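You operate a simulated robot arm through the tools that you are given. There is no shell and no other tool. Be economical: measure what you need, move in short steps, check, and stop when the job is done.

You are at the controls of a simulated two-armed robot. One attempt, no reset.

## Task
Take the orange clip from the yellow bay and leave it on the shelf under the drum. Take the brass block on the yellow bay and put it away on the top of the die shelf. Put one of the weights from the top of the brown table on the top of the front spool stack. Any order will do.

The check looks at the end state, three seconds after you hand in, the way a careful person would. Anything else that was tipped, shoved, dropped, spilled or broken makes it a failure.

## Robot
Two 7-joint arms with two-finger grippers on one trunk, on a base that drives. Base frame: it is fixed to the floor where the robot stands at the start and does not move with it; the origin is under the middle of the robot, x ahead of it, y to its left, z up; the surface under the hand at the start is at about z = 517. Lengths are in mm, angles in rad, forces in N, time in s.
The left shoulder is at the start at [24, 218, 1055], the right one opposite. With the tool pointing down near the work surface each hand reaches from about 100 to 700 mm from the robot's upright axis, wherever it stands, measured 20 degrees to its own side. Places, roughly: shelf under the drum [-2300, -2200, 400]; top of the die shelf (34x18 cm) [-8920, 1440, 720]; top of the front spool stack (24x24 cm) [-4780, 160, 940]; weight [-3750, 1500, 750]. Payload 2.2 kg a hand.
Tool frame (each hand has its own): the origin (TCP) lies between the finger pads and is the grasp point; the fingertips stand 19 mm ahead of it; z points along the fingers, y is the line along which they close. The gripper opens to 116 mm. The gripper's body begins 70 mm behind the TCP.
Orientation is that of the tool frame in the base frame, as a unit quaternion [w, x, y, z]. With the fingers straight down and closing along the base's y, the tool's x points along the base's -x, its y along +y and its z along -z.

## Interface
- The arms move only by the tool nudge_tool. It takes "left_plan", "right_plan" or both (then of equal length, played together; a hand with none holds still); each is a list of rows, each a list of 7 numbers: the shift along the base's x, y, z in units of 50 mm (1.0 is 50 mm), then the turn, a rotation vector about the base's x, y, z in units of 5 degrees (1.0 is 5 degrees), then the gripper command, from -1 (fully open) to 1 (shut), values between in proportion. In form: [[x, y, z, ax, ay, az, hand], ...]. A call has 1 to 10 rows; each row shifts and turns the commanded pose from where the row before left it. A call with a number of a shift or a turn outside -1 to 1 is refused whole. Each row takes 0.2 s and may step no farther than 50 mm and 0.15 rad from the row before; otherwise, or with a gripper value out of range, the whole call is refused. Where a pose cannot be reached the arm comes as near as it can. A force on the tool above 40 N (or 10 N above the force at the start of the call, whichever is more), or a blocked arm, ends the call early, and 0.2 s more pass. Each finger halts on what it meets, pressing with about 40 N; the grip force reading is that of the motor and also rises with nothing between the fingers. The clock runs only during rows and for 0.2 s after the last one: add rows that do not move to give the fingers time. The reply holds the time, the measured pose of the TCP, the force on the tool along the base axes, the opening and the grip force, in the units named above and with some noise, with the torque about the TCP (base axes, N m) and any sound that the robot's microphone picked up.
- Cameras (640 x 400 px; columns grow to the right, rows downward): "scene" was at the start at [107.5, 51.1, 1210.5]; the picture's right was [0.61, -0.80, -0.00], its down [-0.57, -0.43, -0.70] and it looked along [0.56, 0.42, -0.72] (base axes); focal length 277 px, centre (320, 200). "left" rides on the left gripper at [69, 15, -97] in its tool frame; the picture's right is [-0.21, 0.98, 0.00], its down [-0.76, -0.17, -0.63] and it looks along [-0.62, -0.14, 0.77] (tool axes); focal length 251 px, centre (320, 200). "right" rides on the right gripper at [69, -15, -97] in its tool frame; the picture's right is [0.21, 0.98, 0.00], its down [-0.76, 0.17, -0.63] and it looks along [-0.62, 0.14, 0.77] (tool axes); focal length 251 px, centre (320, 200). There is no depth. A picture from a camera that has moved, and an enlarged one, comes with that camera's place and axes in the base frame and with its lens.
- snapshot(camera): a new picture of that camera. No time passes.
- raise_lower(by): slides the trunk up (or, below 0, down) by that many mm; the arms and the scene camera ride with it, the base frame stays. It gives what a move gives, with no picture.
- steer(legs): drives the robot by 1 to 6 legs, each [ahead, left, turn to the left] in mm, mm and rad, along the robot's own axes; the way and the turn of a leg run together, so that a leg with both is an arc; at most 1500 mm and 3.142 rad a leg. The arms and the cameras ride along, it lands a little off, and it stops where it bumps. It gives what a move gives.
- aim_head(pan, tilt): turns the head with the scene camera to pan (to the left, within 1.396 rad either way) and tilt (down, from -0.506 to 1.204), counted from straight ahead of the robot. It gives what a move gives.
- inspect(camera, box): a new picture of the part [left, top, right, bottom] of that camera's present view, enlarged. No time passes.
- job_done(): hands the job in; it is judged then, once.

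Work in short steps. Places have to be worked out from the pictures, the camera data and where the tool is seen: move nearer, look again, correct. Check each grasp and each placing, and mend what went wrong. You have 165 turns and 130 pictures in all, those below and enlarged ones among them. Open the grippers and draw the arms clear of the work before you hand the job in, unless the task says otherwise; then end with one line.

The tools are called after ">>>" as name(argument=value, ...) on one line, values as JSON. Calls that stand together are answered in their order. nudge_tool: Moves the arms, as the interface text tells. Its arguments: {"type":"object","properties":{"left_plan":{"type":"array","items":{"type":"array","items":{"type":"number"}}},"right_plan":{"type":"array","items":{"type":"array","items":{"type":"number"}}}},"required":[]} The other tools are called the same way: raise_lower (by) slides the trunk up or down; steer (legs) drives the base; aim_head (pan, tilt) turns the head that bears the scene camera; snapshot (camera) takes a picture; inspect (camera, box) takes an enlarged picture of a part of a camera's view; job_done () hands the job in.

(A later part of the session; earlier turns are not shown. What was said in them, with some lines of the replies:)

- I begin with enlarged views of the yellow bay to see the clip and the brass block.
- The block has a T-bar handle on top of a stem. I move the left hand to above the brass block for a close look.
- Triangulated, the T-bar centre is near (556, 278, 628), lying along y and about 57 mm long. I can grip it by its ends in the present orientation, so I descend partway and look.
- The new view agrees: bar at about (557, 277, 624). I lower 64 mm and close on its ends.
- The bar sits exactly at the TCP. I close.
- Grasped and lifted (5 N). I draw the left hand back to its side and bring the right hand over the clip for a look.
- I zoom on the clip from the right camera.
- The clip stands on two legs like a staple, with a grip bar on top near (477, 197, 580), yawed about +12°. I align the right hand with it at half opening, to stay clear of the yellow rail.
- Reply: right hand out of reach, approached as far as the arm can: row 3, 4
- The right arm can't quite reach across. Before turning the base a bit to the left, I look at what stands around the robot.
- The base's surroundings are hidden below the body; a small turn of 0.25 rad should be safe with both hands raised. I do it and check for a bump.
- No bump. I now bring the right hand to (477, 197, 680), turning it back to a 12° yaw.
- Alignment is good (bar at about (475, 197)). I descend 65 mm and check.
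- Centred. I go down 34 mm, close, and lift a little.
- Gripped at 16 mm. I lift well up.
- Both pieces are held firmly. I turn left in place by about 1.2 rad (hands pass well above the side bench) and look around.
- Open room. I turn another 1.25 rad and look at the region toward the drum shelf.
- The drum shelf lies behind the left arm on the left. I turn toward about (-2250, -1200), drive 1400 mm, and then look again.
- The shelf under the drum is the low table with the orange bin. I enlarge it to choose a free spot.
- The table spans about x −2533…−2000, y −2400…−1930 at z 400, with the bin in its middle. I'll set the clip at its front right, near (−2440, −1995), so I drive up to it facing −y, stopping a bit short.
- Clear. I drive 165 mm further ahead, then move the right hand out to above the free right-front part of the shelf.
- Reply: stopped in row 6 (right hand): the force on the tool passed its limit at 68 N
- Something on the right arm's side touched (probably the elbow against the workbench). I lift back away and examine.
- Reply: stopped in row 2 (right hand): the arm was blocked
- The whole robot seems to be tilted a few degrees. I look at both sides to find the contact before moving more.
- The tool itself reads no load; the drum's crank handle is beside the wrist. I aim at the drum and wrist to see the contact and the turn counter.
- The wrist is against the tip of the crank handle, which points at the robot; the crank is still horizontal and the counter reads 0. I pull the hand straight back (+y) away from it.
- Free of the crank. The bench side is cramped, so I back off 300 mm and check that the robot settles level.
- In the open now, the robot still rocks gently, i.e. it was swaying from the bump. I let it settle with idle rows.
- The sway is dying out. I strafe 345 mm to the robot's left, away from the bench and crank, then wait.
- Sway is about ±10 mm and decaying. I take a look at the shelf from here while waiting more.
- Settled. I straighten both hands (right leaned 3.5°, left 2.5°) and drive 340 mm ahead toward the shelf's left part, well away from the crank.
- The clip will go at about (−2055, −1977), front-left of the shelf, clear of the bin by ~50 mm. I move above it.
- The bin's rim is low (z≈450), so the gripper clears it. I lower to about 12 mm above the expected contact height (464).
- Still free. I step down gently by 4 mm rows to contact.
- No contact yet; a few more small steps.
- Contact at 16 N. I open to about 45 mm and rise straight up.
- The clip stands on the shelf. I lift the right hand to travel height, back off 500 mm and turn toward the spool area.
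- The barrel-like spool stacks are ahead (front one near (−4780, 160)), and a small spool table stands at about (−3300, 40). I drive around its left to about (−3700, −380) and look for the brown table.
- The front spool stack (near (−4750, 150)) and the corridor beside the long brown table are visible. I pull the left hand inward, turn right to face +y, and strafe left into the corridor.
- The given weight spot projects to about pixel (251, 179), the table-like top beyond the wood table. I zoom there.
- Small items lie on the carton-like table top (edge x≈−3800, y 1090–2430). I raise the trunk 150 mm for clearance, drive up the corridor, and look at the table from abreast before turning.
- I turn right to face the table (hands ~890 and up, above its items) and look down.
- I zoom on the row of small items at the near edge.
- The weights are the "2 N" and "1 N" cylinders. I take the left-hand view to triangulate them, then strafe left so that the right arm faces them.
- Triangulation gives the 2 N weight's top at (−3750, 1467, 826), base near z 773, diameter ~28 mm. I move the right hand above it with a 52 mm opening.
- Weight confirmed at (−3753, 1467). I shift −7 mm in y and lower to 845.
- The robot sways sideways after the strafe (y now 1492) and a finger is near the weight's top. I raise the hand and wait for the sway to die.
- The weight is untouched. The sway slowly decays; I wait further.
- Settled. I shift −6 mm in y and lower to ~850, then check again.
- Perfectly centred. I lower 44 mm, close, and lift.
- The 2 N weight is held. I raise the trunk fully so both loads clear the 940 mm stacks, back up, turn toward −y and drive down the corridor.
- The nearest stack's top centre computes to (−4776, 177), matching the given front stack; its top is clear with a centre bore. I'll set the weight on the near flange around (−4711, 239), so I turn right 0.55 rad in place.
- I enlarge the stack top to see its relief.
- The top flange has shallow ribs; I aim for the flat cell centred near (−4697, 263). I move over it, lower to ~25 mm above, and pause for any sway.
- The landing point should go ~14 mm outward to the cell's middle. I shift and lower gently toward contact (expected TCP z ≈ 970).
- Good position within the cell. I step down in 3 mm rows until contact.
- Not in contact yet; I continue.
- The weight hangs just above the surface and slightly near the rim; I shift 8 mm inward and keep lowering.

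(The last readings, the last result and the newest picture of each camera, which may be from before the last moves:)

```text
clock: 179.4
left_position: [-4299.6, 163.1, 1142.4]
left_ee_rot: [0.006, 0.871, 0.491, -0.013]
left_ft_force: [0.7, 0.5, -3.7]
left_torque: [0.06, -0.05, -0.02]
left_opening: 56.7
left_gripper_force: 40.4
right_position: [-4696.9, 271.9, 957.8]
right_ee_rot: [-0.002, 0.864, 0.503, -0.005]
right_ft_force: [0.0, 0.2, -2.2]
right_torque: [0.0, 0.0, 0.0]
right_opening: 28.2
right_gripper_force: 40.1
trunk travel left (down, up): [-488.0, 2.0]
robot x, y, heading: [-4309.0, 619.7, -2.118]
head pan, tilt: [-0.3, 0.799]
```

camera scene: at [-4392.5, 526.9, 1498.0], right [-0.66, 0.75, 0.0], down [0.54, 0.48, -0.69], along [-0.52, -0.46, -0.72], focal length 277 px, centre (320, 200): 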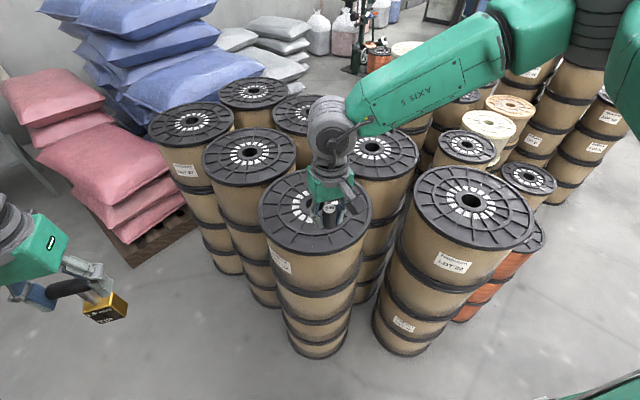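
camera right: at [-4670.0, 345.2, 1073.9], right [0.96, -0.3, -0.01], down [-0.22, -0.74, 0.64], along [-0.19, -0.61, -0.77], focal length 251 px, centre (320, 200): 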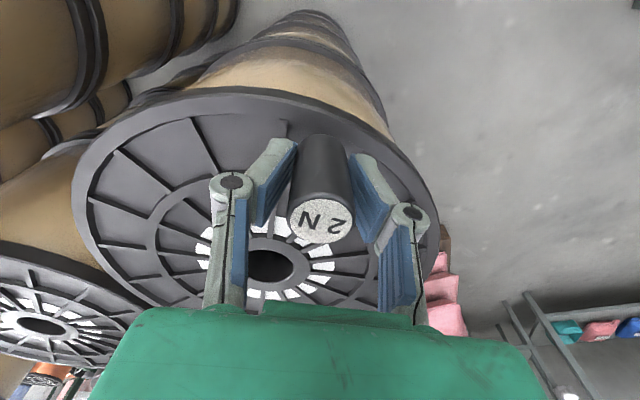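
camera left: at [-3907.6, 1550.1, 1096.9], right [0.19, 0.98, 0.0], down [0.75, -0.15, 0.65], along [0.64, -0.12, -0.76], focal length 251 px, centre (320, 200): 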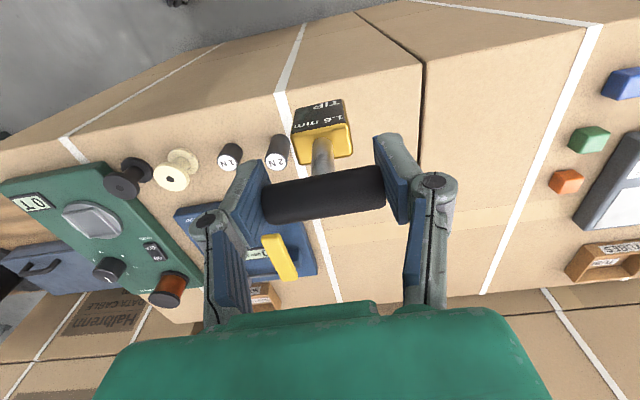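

>>> nudge_tool(right_plan=[[0, 0, -0.06, 0, 0, 0, 1], [0, 0, 0, 0, 0, 0, 1]])

>>> inspect(camera="scene", box=[290, 200, 360, 260])

```text
clock: 180.0
left_position: [-4298.2, 162.2, 1142.5]
left_ee_rot: [0.007, 0.871, 0.491, -0.012]
left_ft_force: [0.2, 0.2, -4.2]
left_torque: [0.04, -0.01, -0.01]
left_opening: 56.8
left_gripper_force: 40.2
right_position: [-4696.6, 270.1, 956.4]
right_ee_rot: [-0.002, 0.864, 0.503, -0.005]
right_ft_force: [0.0, 0.9, 0.6]
right_torque: [0.03, -0.04, -0.02]
right_opening: 28.3
right_gripper_force: 40.2
trunk travel left (down, up): [-488.0, 2.0]
robot x, y, heading: [-4310.0, 623.5, -2.115]
head pan, tilt: [-0.3, 0.799]
```

```text
6.67 times, centred on (325, 230) of scene
camera zoom: at [-4392.1, 527.0, 1498.0], right [-0.66, 0.75, 0.0], down [0.54, 0.48, -0.69], along [-0.52, -0.46, -0.72], focal length 1844 px, centre (287, 0)
```

zoom: 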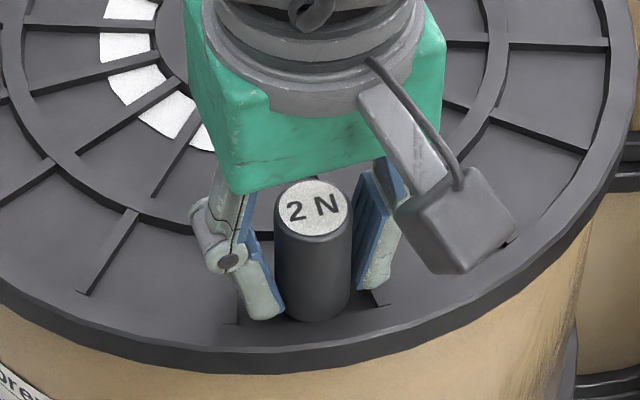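

The load is now taken (force −2 → +0.6). One more millimetre, then I open a little and check.

>>> nudge_tool(right_plan=[[0, 0, -0.03, 0, 0, 0, 1], [0, 0, 0, 0, 0, 0, 1], [0, 0, 0, 0, 0, 0, 0.35], [0, 0, 0, 0, 0, 0, 0.35], [0, 0, 0, 0, 0, 0, 0.35]])

>>> inspect(camera="scene", box=[290, 200, 360, 260])

```text
clock: 181.2
left_position: [-4298.4, 162.3, 1143.0]
left_ee_rot: [0.007, 0.871, 0.491, -0.012]
left_ft_force: [-0.1, -0.3, -4.5]
left_torque: [0.02, 0.01, 0.01]
left_opening: 56.5
left_gripper_force: 40.3
right_position: [-4695.9, 270.0, 952.6]
right_ee_rot: [-0.003, 0.864, 0.503, -0.005]
right_ft_force: [0.2, 0.0, 0.2]
right_torque: [0.03, 0.02, 0.01]
right_opening: 37.6
right_gripper_force: 0.1
trunk travel left (down, up): [-488.0, 2.0]
robot x, y, heading: [-4306.9, 622.5, -2.115]
head pan, tilt: [-0.3, 0.799]
```

```text
6.67 times, centred on (325, 230) of scene
camera zoom: at [-4392.2, 526.6, 1497.9], right [-0.66, 0.75, 0.0], down [0.54, 0.48, -0.69], along [-0.52, -0.46, -0.72], focal length 1844 px, centre (287, 0)
```

zoom: 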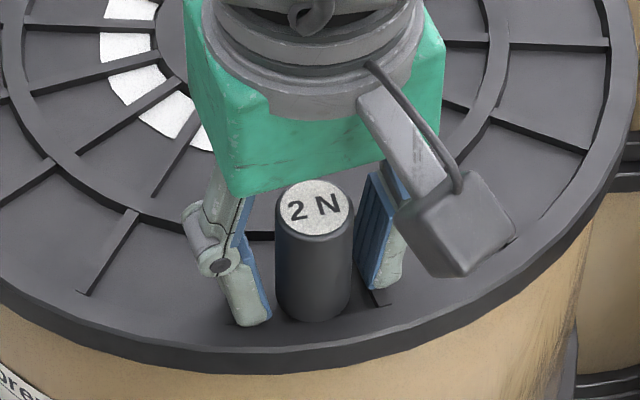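

The weight stands upright by itself. I raise the hand straight up and look again.

>>> nudge_tool(right_plan=[[0, 0, 0.4, 0, 0, 0, 0.35], [0, 0, 0.8, 0, 0, 0, 0.35], [0, 0, 0.8, 0, 0, 0, 0.35], [0.3, 0.5, 0.5, 0, 0, 0, 0.35], [0.3, 0.5, 0, 0, 0, 0, -1]])

>>> snapshot(camera="scene")

```text
clock: 182.4
left_position: [-4299.3, 164.5, 1142.5]
left_ee_rot: [0.007, 0.871, 0.491, -0.012]
left_ft_force: [0.4, 0.3, -4.9]
left_torque: [0.03, -0.06, -0.02]
left_opening: 56.8
left_gripper_force: 40.1
right_position: [-4668.1, 320.3, 1079.3]
right_ee_rot: [-0.002, 0.864, 0.503, -0.006]
right_ft_force: [0.2, 0.4, -0.4]
right_torque: [-0.01, 0.0, -0.01]
right_opening: 116.1
right_gripper_force: 0.0
trunk travel left (down, up): [-488.0, 2.0]
robot x, y, heading: [-4309.2, 616.7, -2.115]
head pan, tilt: [-0.3, 0.799]
```

```text
44 pictures are left
camera scene: at [-4391.8, 528.5, 1498.1], right [-0.66, 0.75, 0.0], down [0.54, 0.48, -0.69], along [-0.52, -0.46, -0.72], focal length 277 px, centre (320, 200)
```

scene: 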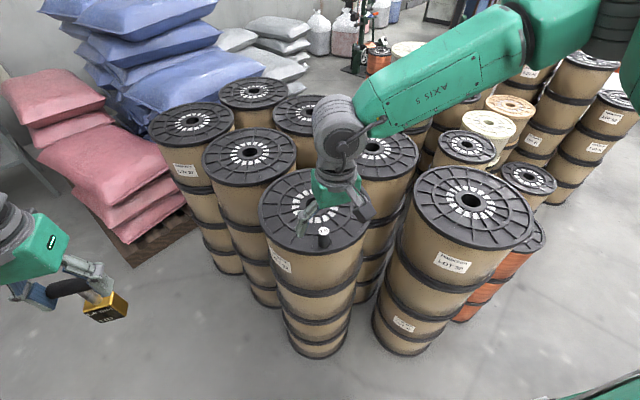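

All good. I back off 350 mm, turn right to face about −x/+y, and look at the way to the die shelf.

>>> steer(legs=[[-350, 0, 0], [0, 0, -1.3]])

>>> aim_head(pan=0.0, tilt=0.3)

>>> snapshot(camera="scene")

```text
clock: 187.9
left_position: [-4566.2, 796.3, 1144.3]
left_ee_rot: [-0.002, 0.989, -0.145, -0.013]
left_ft_force: [-0.1, 0.0, -4.3]
left_torque: [0.0, -0.05, 0.0]
left_opening: 56.5
left_gripper_force: 40.1
right_position: [-4508.5, 1194.1, 1079.8]
right_ee_rot: [-0.004, 0.991, -0.131, -0.001]
right_ft_force: [0.3, 0.4, 0.1]
right_torque: [-0.01, -0.02, -0.02]
right_opening: 116.0
right_gripper_force: 0.0
trunk travel left (down, up): [-488.0, 2.0]
robot x, y, heading: [-4125.8, 920.5, 2.844]
head pan, tilt: [-0.3, 0.799]
```

```text
clock: 188.8
left_position: [-4556.6, 802.8, 1148.6]
left_ee_rot: [0.002, 0.989, -0.144, -0.016]
left_ft_force: [-0.5, -0.2, -3.8]
left_torque: [-0.02, -0.06, 0.02]
left_opening: 56.9
left_gripper_force: 39.7
right_position: [-4499.2, 1199.4, 1080.9]
right_ee_rot: [0.0, 0.991, -0.131, -0.007]
right_ft_force: [0.6, 0.0, 0.3]
right_torque: [0.03, -0.01, -0.03]
right_opening: 116.0
right_gripper_force: 0.0
trunk travel left (down, up): [-488.0, 2.0]
robot x, y, heading: [-4130.2, 921.3, 2.85]
head pan, tilt: [0.0, 0.3]
```

```text
43 pictures are left
camera scene: at [-4268.8, 932.8, 1544.2], right [0.29, 0.96, 0.02], down [0.29, -0.07, -0.95], along [-0.91, 0.28, -0.3], focal length 277 px, centre (320, 200)
```

scene: 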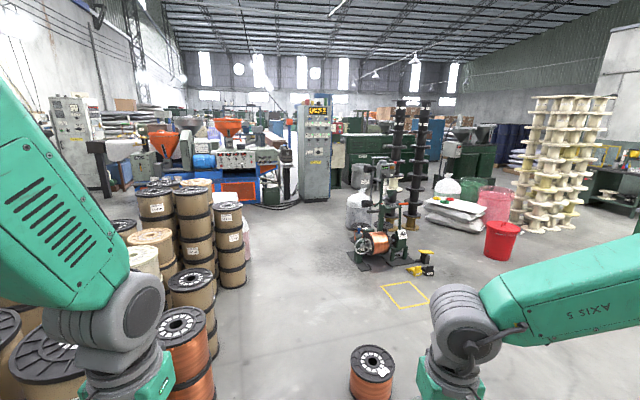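

I zoom toward the extruder where the die shelf should be.

>>> inspect(camera="scene", box=[180, 110, 360, 220])

```text
3.56 times, centred on (270, 165) of scene
camera zoom: at [-4268.8, 932.8, 1544.2], right [0.29, 0.96, 0.02], down [0.29, -0.07, -0.95], along [-0.91, 0.28, -0.3], focal length 984 px, centre (498, 324)
```

zoom: 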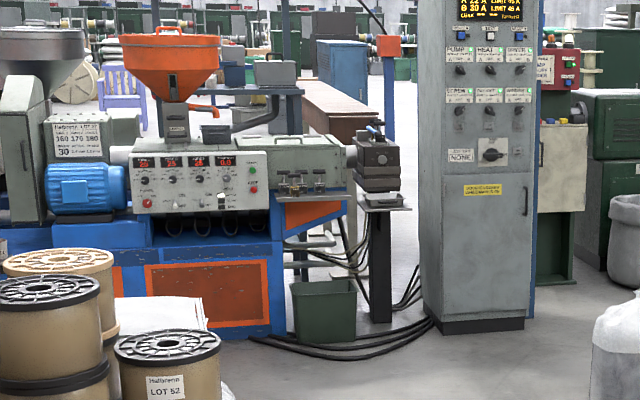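

The die shelf is the small metal tray on the extruder with similar tips on it. I drive through the gap between the stacks and the floor spool, to about (−6600, 1400).

>>> steer(legs=[[0, 0, 0.145], [1319, 0, 0], [0, 0, -0.092], [1200, 0, 0]])

>>> aim_head(pan=0.1, tilt=0.3)

>>> snapshot(camera="scene")

```text
clock: 202.0
left_position: [-6963.8, 1260.6, 1146.6]
left_ee_rot: [0.005, 0.993, -0.121, -0.018]
left_ft_force: [-0.8, 0.2, -5.5]
left_torque: [-0.01, -0.04, 0.0]
left_opening: 56.7
left_gripper_force: 39.9
right_position: [-6925.1, 1658.7, 1077.2]
right_ee_rot: [0.002, 0.994, -0.105, -0.007]
right_ft_force: [-0.3, 0.0, -1.0]
right_torque: [0.03, 0.02, 0.0]
right_opening: 115.9
right_gripper_force: 0.1
trunk travel left (down, up): [-488.0, 2.0]
robot x, y, heading: [-6540.2, 1394.6, 2.894]
head pan, tilt: [0.0, 0.3]
```

```text
clock: 202.7
left_position: [-6960.5, 1260.8, 1147.3]
left_ee_rot: [0.004, 0.993, -0.12, -0.019]
left_ft_force: [-0.3, 0.5, -4.8]
left_torque: [-0.02, -0.05, 0.0]
left_opening: 56.5
left_gripper_force: 39.9
right_position: [-6922.0, 1659.0, 1079.6]
right_ee_rot: [0.003, 0.994, -0.105, -0.008]
right_ft_force: [-0.7, 0.1, -0.3]
right_torque: [0.0, 0.03, 0.01]
right_opening: 116.0
right_gripper_force: 0.2
trunk travel left (down, up): [-488.0, 2.0]
robot x, y, heading: [-6540.4, 1391.7, 2.899]
head pan, tilt: [0.099, 0.3]
```

```text
41 pictures are left
camera scene: at [-6676.2, 1418.2, 1542.3], right [0.14, 0.99, 0.0], down [0.3, -0.04, -0.95], along [-0.94, 0.14, -0.3], focal length 277 px, centre (320, 200)
```

scene: 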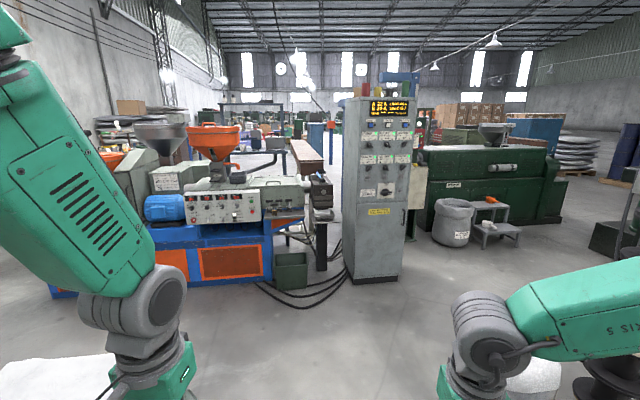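

The shelf projects to pixel (286, 212), above the green bin; floor cables reach to about x −8590, so I must keep the base back from them. I drive to about (−8000, 1580) and face −x.

>>> steer(legs=[[0, 0, 0.117], [1470, 0, 0], [0, 0, 0.126]])

>>> aim_head(pan=0.15, tilt=0.6)

>>> snapshot(camera="scene")

```text
clock: 211.1
left_position: [-8377.3, 1359.0, 1148.7]
left_ee_rot: [0.008, 1.0, -0.003, -0.019]
left_ft_force: [-0.2, 0.4, -4.6]
left_torque: [-0.02, -0.01, 0.0]
left_opening: 56.7
left_gripper_force: 40.4
right_position: [-8435.8, 1755.1, 1079.2]
right_ee_rot: [0.004, 1.0, 0.014, -0.008]
right_ft_force: [-0.4, -0.1, 0.8]
right_torque: [-0.04, -0.02, -0.02]
right_opening: 116.1
right_gripper_force: 0.1
trunk travel left (down, up): [-488.0, 2.0]
robot x, y, heading: [-8002.0, 1586.5, 3.137]
head pan, tilt: [0.099, 0.3]
```

```text
clock: 211.9
left_position: [-8375.4, 1353.8, 1149.2]
left_ee_rot: [0.006, 1.0, -0.002, -0.02]
left_ft_force: [0.2, 0.1, -4.3]
left_torque: [0.02, -0.04, 0.01]
left_opening: 56.4
left_gripper_force: 40.3
right_position: [-8432.2, 1750.8, 1081.4]
right_ee_rot: [0.001, 1.0, 0.013, -0.009]
right_ft_force: [0.6, -0.5, 1.4]
right_torque: [0.01, 0.02, 0.0]
right_opening: 116.0
right_gripper_force: 0.0
trunk travel left (down, up): [-488.0, 2.0]
robot x, y, heading: [-8005.5, 1586.9, 3.137]
head pan, tilt: [0.15, 0.6]
```

```text
40 pictures are left
camera scene: at [-8134.5, 1567.5, 1514.9], right [-0.14, 0.99, 0.0], down [0.56, 0.08, -0.82], along [-0.81, -0.12, -0.57], focal length 277 px, centre (320, 200)
```

scene: 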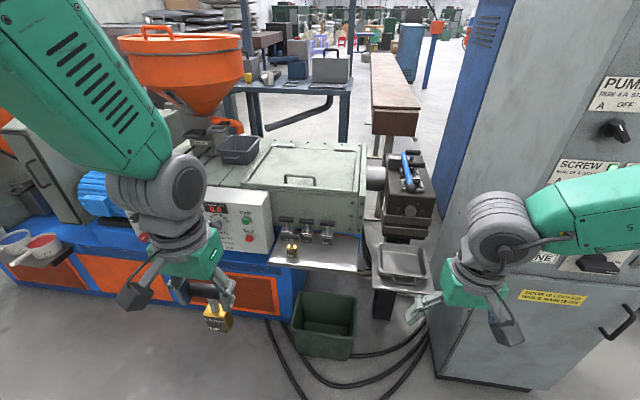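

I enlarge the shelf.

>>> inspect(camera="scene", box=[230, 190, 390, 300])

```text
3.64 times, centred on (310, 245) of scene
camera zoom: at [-8134.5, 1567.5, 1514.9], right [-0.14, 0.99, 0.0], down [0.56, 0.08, -0.82], along [-0.81, -0.12, -0.57], focal length 1006 px, centre (356, 36)
```

zoom: 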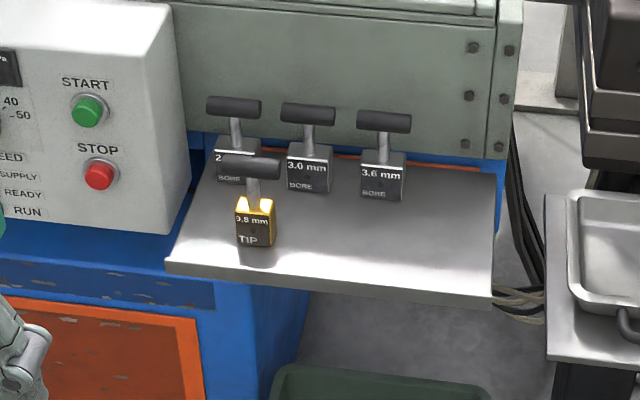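

The shelf spans x −9018…−8825, y 1265…1604; a free spot is the front row at about (−8872, 1485), right of the 0.8 mm tip. I retract the right hand, lower the trunk 200 mm and advance 290 mm.

>>> nudge_tool(right_plan=[[0.8, 0, 0.3, 0, 0, 0, -1], [0.8, 0, 0.3, 0, 0, 0, -1], [0.8, 0, 0.3, 0, 0, 0, -1]])

>>> raise_lower(by=-180)

>>> steer(legs=[[290, 0, 0]])

>>> aim_head(pan=0.2, tilt=0.7)

>>> snapshot(camera="scene")

>>> snapshot(camera="left")

```text
clock: 212.7
left_position: [-8374.6, 1354.3, 1148.9]
left_ee_rot: [0.006, 1.0, -0.001, -0.021]
left_ft_force: [0.8, 0.2, -4.4]
left_torque: [0.0, -0.03, 0.01]
left_opening: 57.1
left_gripper_force: 39.8
right_position: [-8311.5, 1752.9, 1126.9]
right_ee_rot: [0.002, 1.0, 0.012, -0.009]
right_ft_force: [0.4, -0.9, -0.2]
right_torque: [0.02, -0.02, 0.02]
right_opening: 116.0
right_gripper_force: 0.1
trunk travel left (down, up): [-488.0, 2.0]
robot x, y, heading: [-8001.9, 1586.2, 3.135]
head pan, tilt: [0.15, 0.6]
```

```text
clock: 214.7
left_position: [-8375.0, 1358.6, 970.1]
left_ee_rot: [0.008, 1.0, -0.001, -0.02]
left_ft_force: [0.2, 0.0, -4.4]
left_torque: [0.0, -0.04, -0.02]
left_opening: 56.9
left_gripper_force: 39.4
right_position: [-8311.8, 1757.8, 945.6]
right_ee_rot: [0.004, 1.0, 0.013, -0.01]
right_ft_force: [-0.6, 0.1, 0.4]
right_torque: [0.01, -0.01, 0.02]
right_opening: 116.2
right_gripper_force: 0.2
trunk travel left (down, up): [-308.0, 182.0]
robot x, y, heading: [-7998.3, 1587.4, 3.135]
head pan, tilt: [0.15, 0.6]
```

```text
clock: 216.8
left_position: [-8666.8, 1360.8, 968.9]
left_ee_rot: [0.008, 1.0, -0.002, -0.02]
left_ft_force: [-0.4, -0.3, -4.5]
left_torque: [-0.01, -0.07, -0.01]
left_opening: 56.5
left_gripper_force: 39.7
right_position: [-8602.7, 1757.3, 946.3]
right_ee_rot: [0.004, 1.0, 0.013, -0.009]
right_ft_force: [0.2, 0.2, 0.7]
right_torque: [-0.05, -0.01, -0.03]
right_opening: 115.9
right_gripper_force: 0.2
trunk travel left (down, up): [-308.0, 182.0]
robot x, y, heading: [-8293.8, 1588.2, 3.138]
head pan, tilt: [0.15, 0.6]
```

```text
clock: 217.4
left_position: [-8663.6, 1360.5, 969.1]
left_ee_rot: [0.008, 1.0, -0.002, -0.02]
left_ft_force: [0.1, -1.0, -4.6]
left_torque: [-0.02, -0.06, -0.04]
left_opening: 56.7
left_gripper_force: 40.3
right_position: [-8601.1, 1757.6, 945.6]
right_ee_rot: [0.004, 1.0, 0.012, -0.011]
right_ft_force: [0.3, -0.1, -0.5]
right_torque: [-0.01, 0.03, 0.01]
right_opening: 116.2
right_gripper_force: 0.2
trunk travel left (down, up): [-308.0, 182.0]
robot x, y, heading: [-8291.1, 1587.6, 3.137]
head pan, tilt: [0.201, 0.7]
```

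```text
38 pictures are left
camera scene: at [-8420.6, 1571.3, 1326.3], right [-0.19, 0.98, 0.0], down [0.63, 0.12, -0.76], along [-0.75, -0.15, -0.65], focal length 277 px, centre (320, 200)
```

scene: 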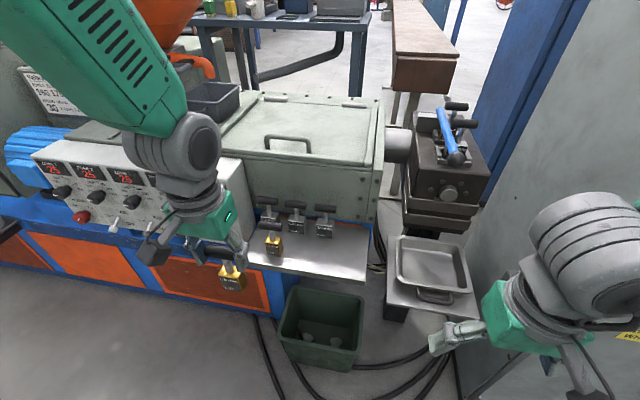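

```text
37 pictures are left
camera left: at [-8591.7, 1345.8, 1064.0], right [-0.22, -0.98, 0.02], down [-0.73, 0.18, 0.66], along [-0.65, 0.13, -0.75], focal length 251 px, centre (320, 200)
```

left: 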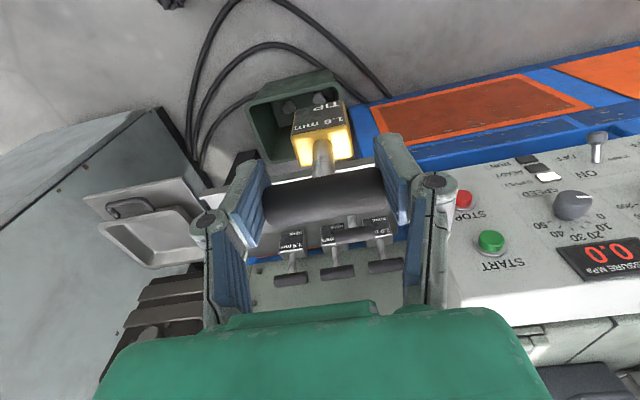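

I move the left hand over the free spot at safe height, straightening its 2° lean.

>>> nudge_tool(left_plan=[[-0.4, 0.5, 0.2, 0.14, -0.46, 0, 1], [-0.7, 0.5, 0.1, 0, 0, 0, 1], [-0.75, 0.5, 0, 0, 0, 0, 1], [-0.75, 0.5, 0, 0, 0, 0, 1], [-0.75, 0.3, 0, 0, 0, 0, 1], [-0.75, 0.2, 0, 0, 0, 0, 1], [0, 0, 0, 0, 0, 0, 1], [0, 0, 0, 0, 0, 0, 1], [0, 0, 0, 0, 0, 0, 1]])

>>> snapshot(camera="left")

>>> inspect(camera="scene", box=[220, 160, 400, 300])

```text
clock: 219.4
left_position: [-8868.6, 1484.7, 984.5]
left_ee_rot: [0.001, 1.0, -0.002, -0.001]
left_ft_force: [-0.2, -0.3, -4.3]
left_torque: [0.0, -0.03, 0.01]
left_opening: 56.8
left_gripper_force: 39.9
right_position: [-8603.1, 1758.5, 947.1]
right_ee_rot: [0.003, 1.0, 0.013, -0.011]
right_ft_force: [0.7, 0.2, 0.3]
right_torque: [-0.05, 0.03, -0.02]
right_opening: 116.0
right_gripper_force: 0.1
trunk travel left (down, up): [-308.0, 182.0]
robot x, y, heading: [-8291.0, 1586.8, 3.131]
head pan, tilt: [0.201, 0.7]
```

```text
36 pictures are left
camera left: at [-8799.6, 1470.0, 1081.2], right [-0.22, -0.98, 0.0], down [-0.76, 0.17, 0.63], along [-0.62, 0.14, -0.77], focal length 251 px, centre (320, 200)
```

left: 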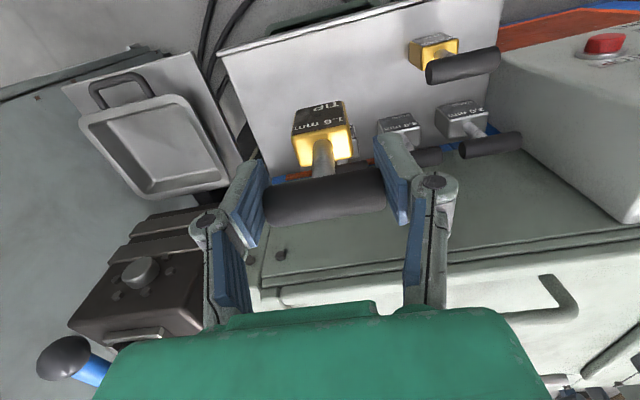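

```text
2.86 times, centred on (310, 230) of scene
camera zoom: at [-8421.6, 1572.4, 1326.2], right [-0.19, 0.98, 0.0], down [0.64, 0.12, -0.76], along [-0.75, -0.15, -0.65], focal length 790 px, centre (349, 114)
```

zoom: 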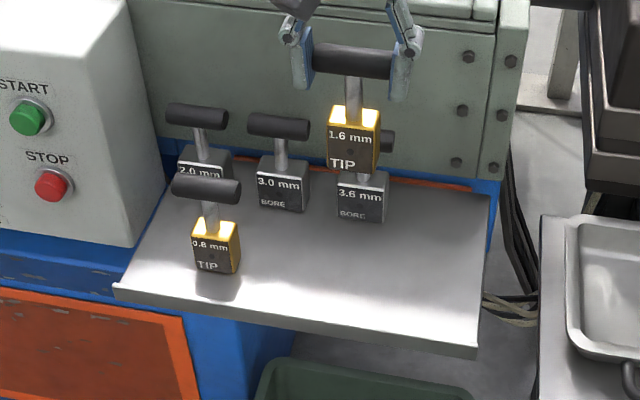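

Clear of the neighbours. I shift 10 mm deeper and descend to about 15 mm above the shelf.

>>> nudge_tool(left_plan=[[-0.2, 0.02, -0.5, 0, 0, 0, 1], [0, 0, -0.6, 0, 0, 0, 1], [0, 0, -0.6, 0, 0, 0, 1], [0, 0, -0.6, 0, 0, 0, 1], [0, 0, -0.5, 0, 0, 0, 1], [0, 0, 0, 0, 0, 0, 1], [0, 0, 0, 0, 0, 0, 1]])

>>> inspect(camera="scene", box=[220, 160, 400, 300])

>>> snapshot(camera="left")

```text
clock: 221.0
left_position: [-8880.0, 1487.4, 843.9]
left_ee_rot: [0.002, 1.0, -0.002, -0.001]
left_ft_force: [-0.2, 0.0, -5.1]
left_torque: [0.03, -0.06, -0.02]
left_opening: 56.8
left_gripper_force: 39.9
right_position: [-8601.2, 1758.0, 946.4]
right_ee_rot: [0.004, 1.0, 0.013, -0.01]
right_ft_force: [0.0, 0.1, 0.2]
right_torque: [-0.01, 0.0, 0.0]
right_opening: 116.1
right_gripper_force: 0.0
trunk travel left (down, up): [-308.0, 182.0]
robot x, y, heading: [-8294.0, 1586.4, 3.141]
head pan, tilt: [0.201, 0.7]
```

```text
2.86 times, centred on (310, 230) of scene
camera zoom: at [-8421.9, 1572.5, 1326.2], right [-0.19, 0.98, 0.0], down [0.64, 0.12, -0.76], along [-0.75, -0.15, -0.65], focal length 790 px, centre (349, 114)
```

zoom: 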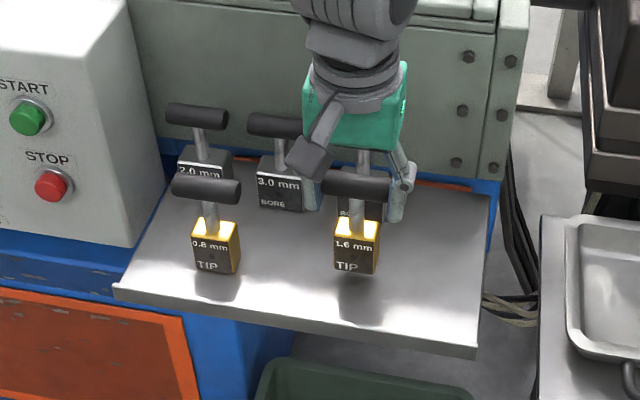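

```text
33 pictures are left
camera left: at [-8810.2, 1471.0, 941.2], right [-0.22, -0.98, 0.0], down [-0.75, 0.17, 0.63], along [-0.62, 0.14, -0.77], focal length 251 px, centre (320, 200)
```

left: 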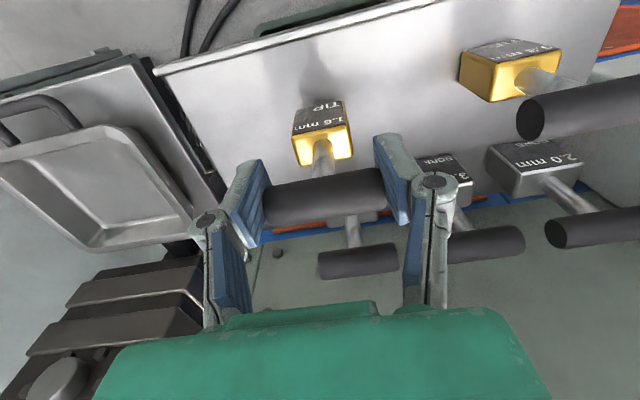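

Hanging about 15 mm above the shelf in line with the 0.8 mm tip. I step down gently.

>>> nudge_tool(left_plan=[[0, 0, -0.12, 0, 0, 0, 1], [0, 0, -0.1, 0, 0, 0, 1], [0, 0, 0, 0, 0, 0, 1]])

>>> nudge_tool(left_plan=[[0, 0, -0.06, 0, 0, 0, 1], [0, 0, 0, 0, 0, 0, 1]])

>>> nudge_tool(left_plan=[[0, 0, -0.05, 0, 0, 0, 1], [0, 0, 0, 0, 0, 0, 1]])

```text
clock: 221.8
left_position: [-8878.0, 1486.5, 833.4]
left_ee_rot: [0.002, 1.0, -0.002, -0.001]
left_ft_force: [0.0, 0.0, -4.5]
left_torque: [0.0, -0.02, -0.01]
left_opening: 56.7
left_gripper_force: 40.0
right_position: [-8601.4, 1758.4, 946.4]
right_ee_rot: [0.004, 1.0, 0.011, -0.01]
right_ft_force: [0.1, 0.1, -1.6]
right_torque: [0.06, -0.03, 0.0]
right_opening: 116.0
right_gripper_force: 0.1
trunk travel left (down, up): [-308.0, 182.0]
robot x, y, heading: [-8293.6, 1586.7, 3.135]
head pan, tilt: [0.201, 0.7]
```

```text
clock: 222.4
left_position: [-8879.9, 1486.5, 830.6]
left_ee_rot: [0.003, 1.0, -0.002, -0.001]
left_ft_force: [-0.5, -0.8, -5.1]
left_torque: [-0.01, -0.02, -0.01]
left_opening: 56.8
left_gripper_force: 39.3
right_position: [-8601.4, 1758.3, 945.8]
right_ee_rot: [0.004, 1.0, 0.013, -0.011]
right_ft_force: [-0.2, 0.2, -0.8]
right_torque: [0.01, -0.02, 0.01]
right_opening: 116.2
right_gripper_force: 0.0
trunk travel left (down, up): [-308.0, 182.0]
robot x, y, heading: [-8292.1, 1588.4, 3.136]
head pan, tilt: [0.201, 0.7]
```

```text
clock: 223.0
left_position: [-8879.8, 1486.2, 826.6]
left_ee_rot: [0.002, 1.0, -0.003, -0.001]
left_ft_force: [0.0, 0.0, -4.6]
left_torque: [-0.02, -0.05, 0.01]
left_opening: 56.7
left_gripper_force: 39.9
right_position: [-8601.7, 1758.8, 947.3]
right_ee_rot: [0.003, 1.0, 0.013, -0.01]
right_ft_force: [0.3, -0.7, 0.5]
right_torque: [0.0, 0.0, -0.04]
right_opening: 115.8
right_gripper_force: 0.1
trunk travel left (down, up): [-308.0, 182.0]
robot x, y, heading: [-8291.0, 1588.1, 3.136]
head pan, tilt: [0.201, 0.7]
```

>>> nudge_tool(left_plan=[[0, 0, -0.05, 0, 0, 0, 1], [0, 0, 0, 0, 0, 0, 1]])

>>> nudge_tool(left_plan=[[0, 0, -0.05, 0, 0, 0, 1], [0, 0, 0, 0, 0, 0, 1]])

>>> inspect(camera="scene", box=[260, 200, 370, 280])

```text
clock: 223.6
left_position: [-8879.9, 1486.5, 824.6]
left_ee_rot: [0.002, 1.0, -0.003, -0.001]
left_ft_force: [0.4, -0.5, 0.0]
left_torque: [0.1, 0.0, 0.02]
left_opening: 57.0
left_gripper_force: 39.8
right_position: [-8601.9, 1759.3, 947.1]
right_ee_rot: [0.004, 1.0, 0.012, -0.01]
right_ft_force: [0.3, 0.3, 0.1]
right_torque: [-0.03, -0.05, -0.04]
right_opening: 116.0
right_gripper_force: 0.0
trunk travel left (down, up): [-308.0, 182.0]
robot x, y, heading: [-8295.1, 1587.5, 3.133]
head pan, tilt: [0.201, 0.7]
```

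```text
clock: 224.2
left_position: [-8879.1, 1487.0, 824.5]
left_ee_rot: [0.002, 1.0, -0.001, -0.003]
left_ft_force: [2.5, 0.0, 17.2]
left_torque: [0.11, 0.12, -0.02]
left_opening: 56.6
left_gripper_force: 39.6
right_position: [-8600.3, 1759.2, 947.8]
right_ee_rot: [0.004, 1.0, 0.012, -0.011]
right_ft_force: [0.5, 0.6, 1.5]
right_torque: [-0.04, 0.01, -0.03]
right_opening: 116.1
right_gripper_force: 0.1
trunk travel left (down, up): [-308.0, 182.0]
robot x, y, heading: [-8295.0, 1588.8, 3.137]
head pan, tilt: [0.201, 0.7]
```

```text
5.00 times, centred on (315, 240) of scene
camera zoom: at [-8417.6, 1573.3, 1326.9], right [-0.19, 0.98, 0.0], down [0.63, 0.12, -0.76], along [-0.75, -0.15, -0.65], focal length 1383 px, centre (345, 0)
```

zoom: 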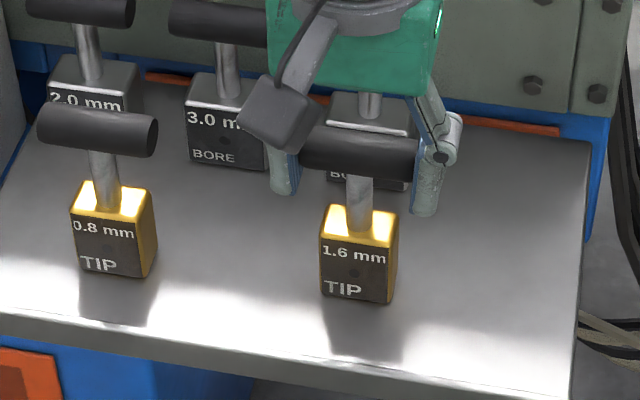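

Firmly seated. I ease the press 1–2 mm, open to ~80 mm, and rise.

>>> nudge_tool(left_plan=[[0, 0, 0.04, 0, 0, 0, 1], [0, 0, 0, 0, 0, 0, -0.4], [0, 0, 0, 0, 0, 0, -0.4], [0, 0, 0, 0, 0, 0, -0.4], [0, 0, 0.5, 0, 0, 0, -0.4], [0, 0, 0.8, 0, 0, 0, -0.4], [0, 0, 0.8, 0, 0, 0, -0.4], [0.3, 0, 0.6, 0, 0, 0, -0.4]])

>>> inspect(camera="scene", box=[220, 160, 400, 300])

```text
clock: 226.0
left_position: [-8862.5, 1486.0, 961.8]
left_ee_rot: [0.002, 1.0, -0.001, -0.001]
left_ft_force: [0.0, -0.7, -0.6]
left_torque: [-0.01, 0.02, -0.01]
left_opening: 81.3
left_gripper_force: 0.0
right_position: [-8599.6, 1758.9, 946.6]
right_ee_rot: [0.004, 1.0, 0.013, -0.011]
right_ft_force: [-0.2, -0.5, -0.3]
right_torque: [0.01, 0.0, -0.01]
right_opening: 116.0
right_gripper_force: 0.0
trunk travel left (down, up): [-308.0, 182.0]
robot x, y, heading: [-8292.2, 1584.8, 3.134]
head pan, tilt: [0.201, 0.7]
```

```text
2.86 times, centred on (310, 230) of scene
camera zoom: at [-8418.8, 1572.7, 1326.5], right [-0.19, 0.98, 0.0], down [0.63, 0.12, -0.76], along [-0.75, -0.15, -0.65], focal length 790 px, centre (349, 114)
```

zoom: 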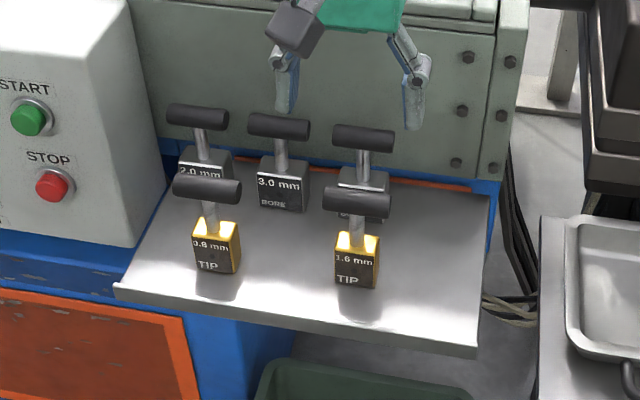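

The brass block stands on the die shelf beside the 0.8 mm tip. I draw the left hand clear and back the robot away.

>>> nudge_tool(left_plan=[[0.8, -0.1, 0.4, 0, 0, 0, -0.4], [0.8, -0.2, 0.3, 0, 0, 0, -0.4], [0.8, -0.3, 0, 0, 0, 0, -1], [0.8, -0.3, 0, 0, 0, 0, -1]])

>>> steer(legs=[[-300, 0, 0]])

>>> snapshot(camera="scene")

```text
clock: 227.0
left_position: [-8703.2, 1439.5, 995.5]
left_ee_rot: [0.002, 1.0, -0.003, -0.002]
left_ft_force: [0.9, 0.4, 0.4]
left_torque: [-0.01, 0.06, -0.02]
left_opening: 116.0
left_gripper_force: 0.0
right_position: [-8598.4, 1757.8, 948.1]
right_ee_rot: [0.003, 1.0, 0.013, -0.011]
right_ft_force: [0.3, -1.1, 0.5]
right_torque: [-0.01, 0.01, -0.02]
right_opening: 115.9
right_gripper_force: 0.1
trunk travel left (down, up): [-308.0, 182.0]
robot x, y, heading: [-8292.1, 1585.1, 3.136]
head pan, tilt: [0.201, 0.7]
```

```text
clock: 229.1
left_position: [-8400.8, 1440.6, 995.3]
left_ee_rot: [0.003, 1.0, -0.003, 0.0]
left_ft_force: [0.7, 0.6, -0.5]
left_torque: [-0.02, 0.0, 0.02]
left_opening: 115.9
left_gripper_force: 0.0
right_position: [-8296.2, 1756.9, 946.1]
right_ee_rot: [0.004, 1.0, 0.011, -0.011]
right_ft_force: [0.0, 0.2, -0.4]
right_torque: [0.0, 0.0, -0.03]
right_opening: 116.0
right_gripper_force: 0.1
trunk travel left (down, up): [-308.0, 182.0]
robot x, y, heading: [-7985.9, 1585.3, 3.138]
head pan, tilt: [0.201, 0.7]
```

```text
30 pictures are left
camera scene: at [-8115.9, 1571.4, 1326.4], right [-0.19, 0.98, 0.0], down [0.64, 0.12, -0.76], along [-0.75, -0.15, -0.65], focal length 277 px, centre (320, 200)
```

scene: 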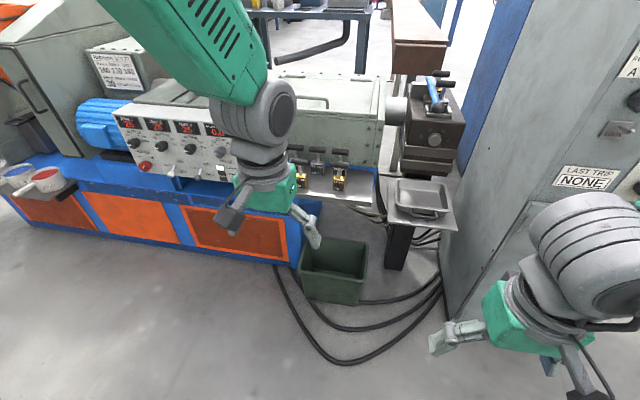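

All three pieces are placed, and both hands are open and clear of the work. I hand in.

>>> job_done()

```text
The job is handed in.
```

All three items were placed and I handed the job in: the orange clip is on the shelf under the drum, the brass 1.6 mm block is on top of the die shelf, and the 2 N weight is on top of the front spool stack. While reaching for the drum shelf, the right arm hit something hard enough to stop it (68 N). The wrist ended up against the drum's crank handle. After I backed off, the crank was still horizontal, the turn counter read 0, and I saw nothing out of place on the bench, but I did not go back to check that area before handing in.
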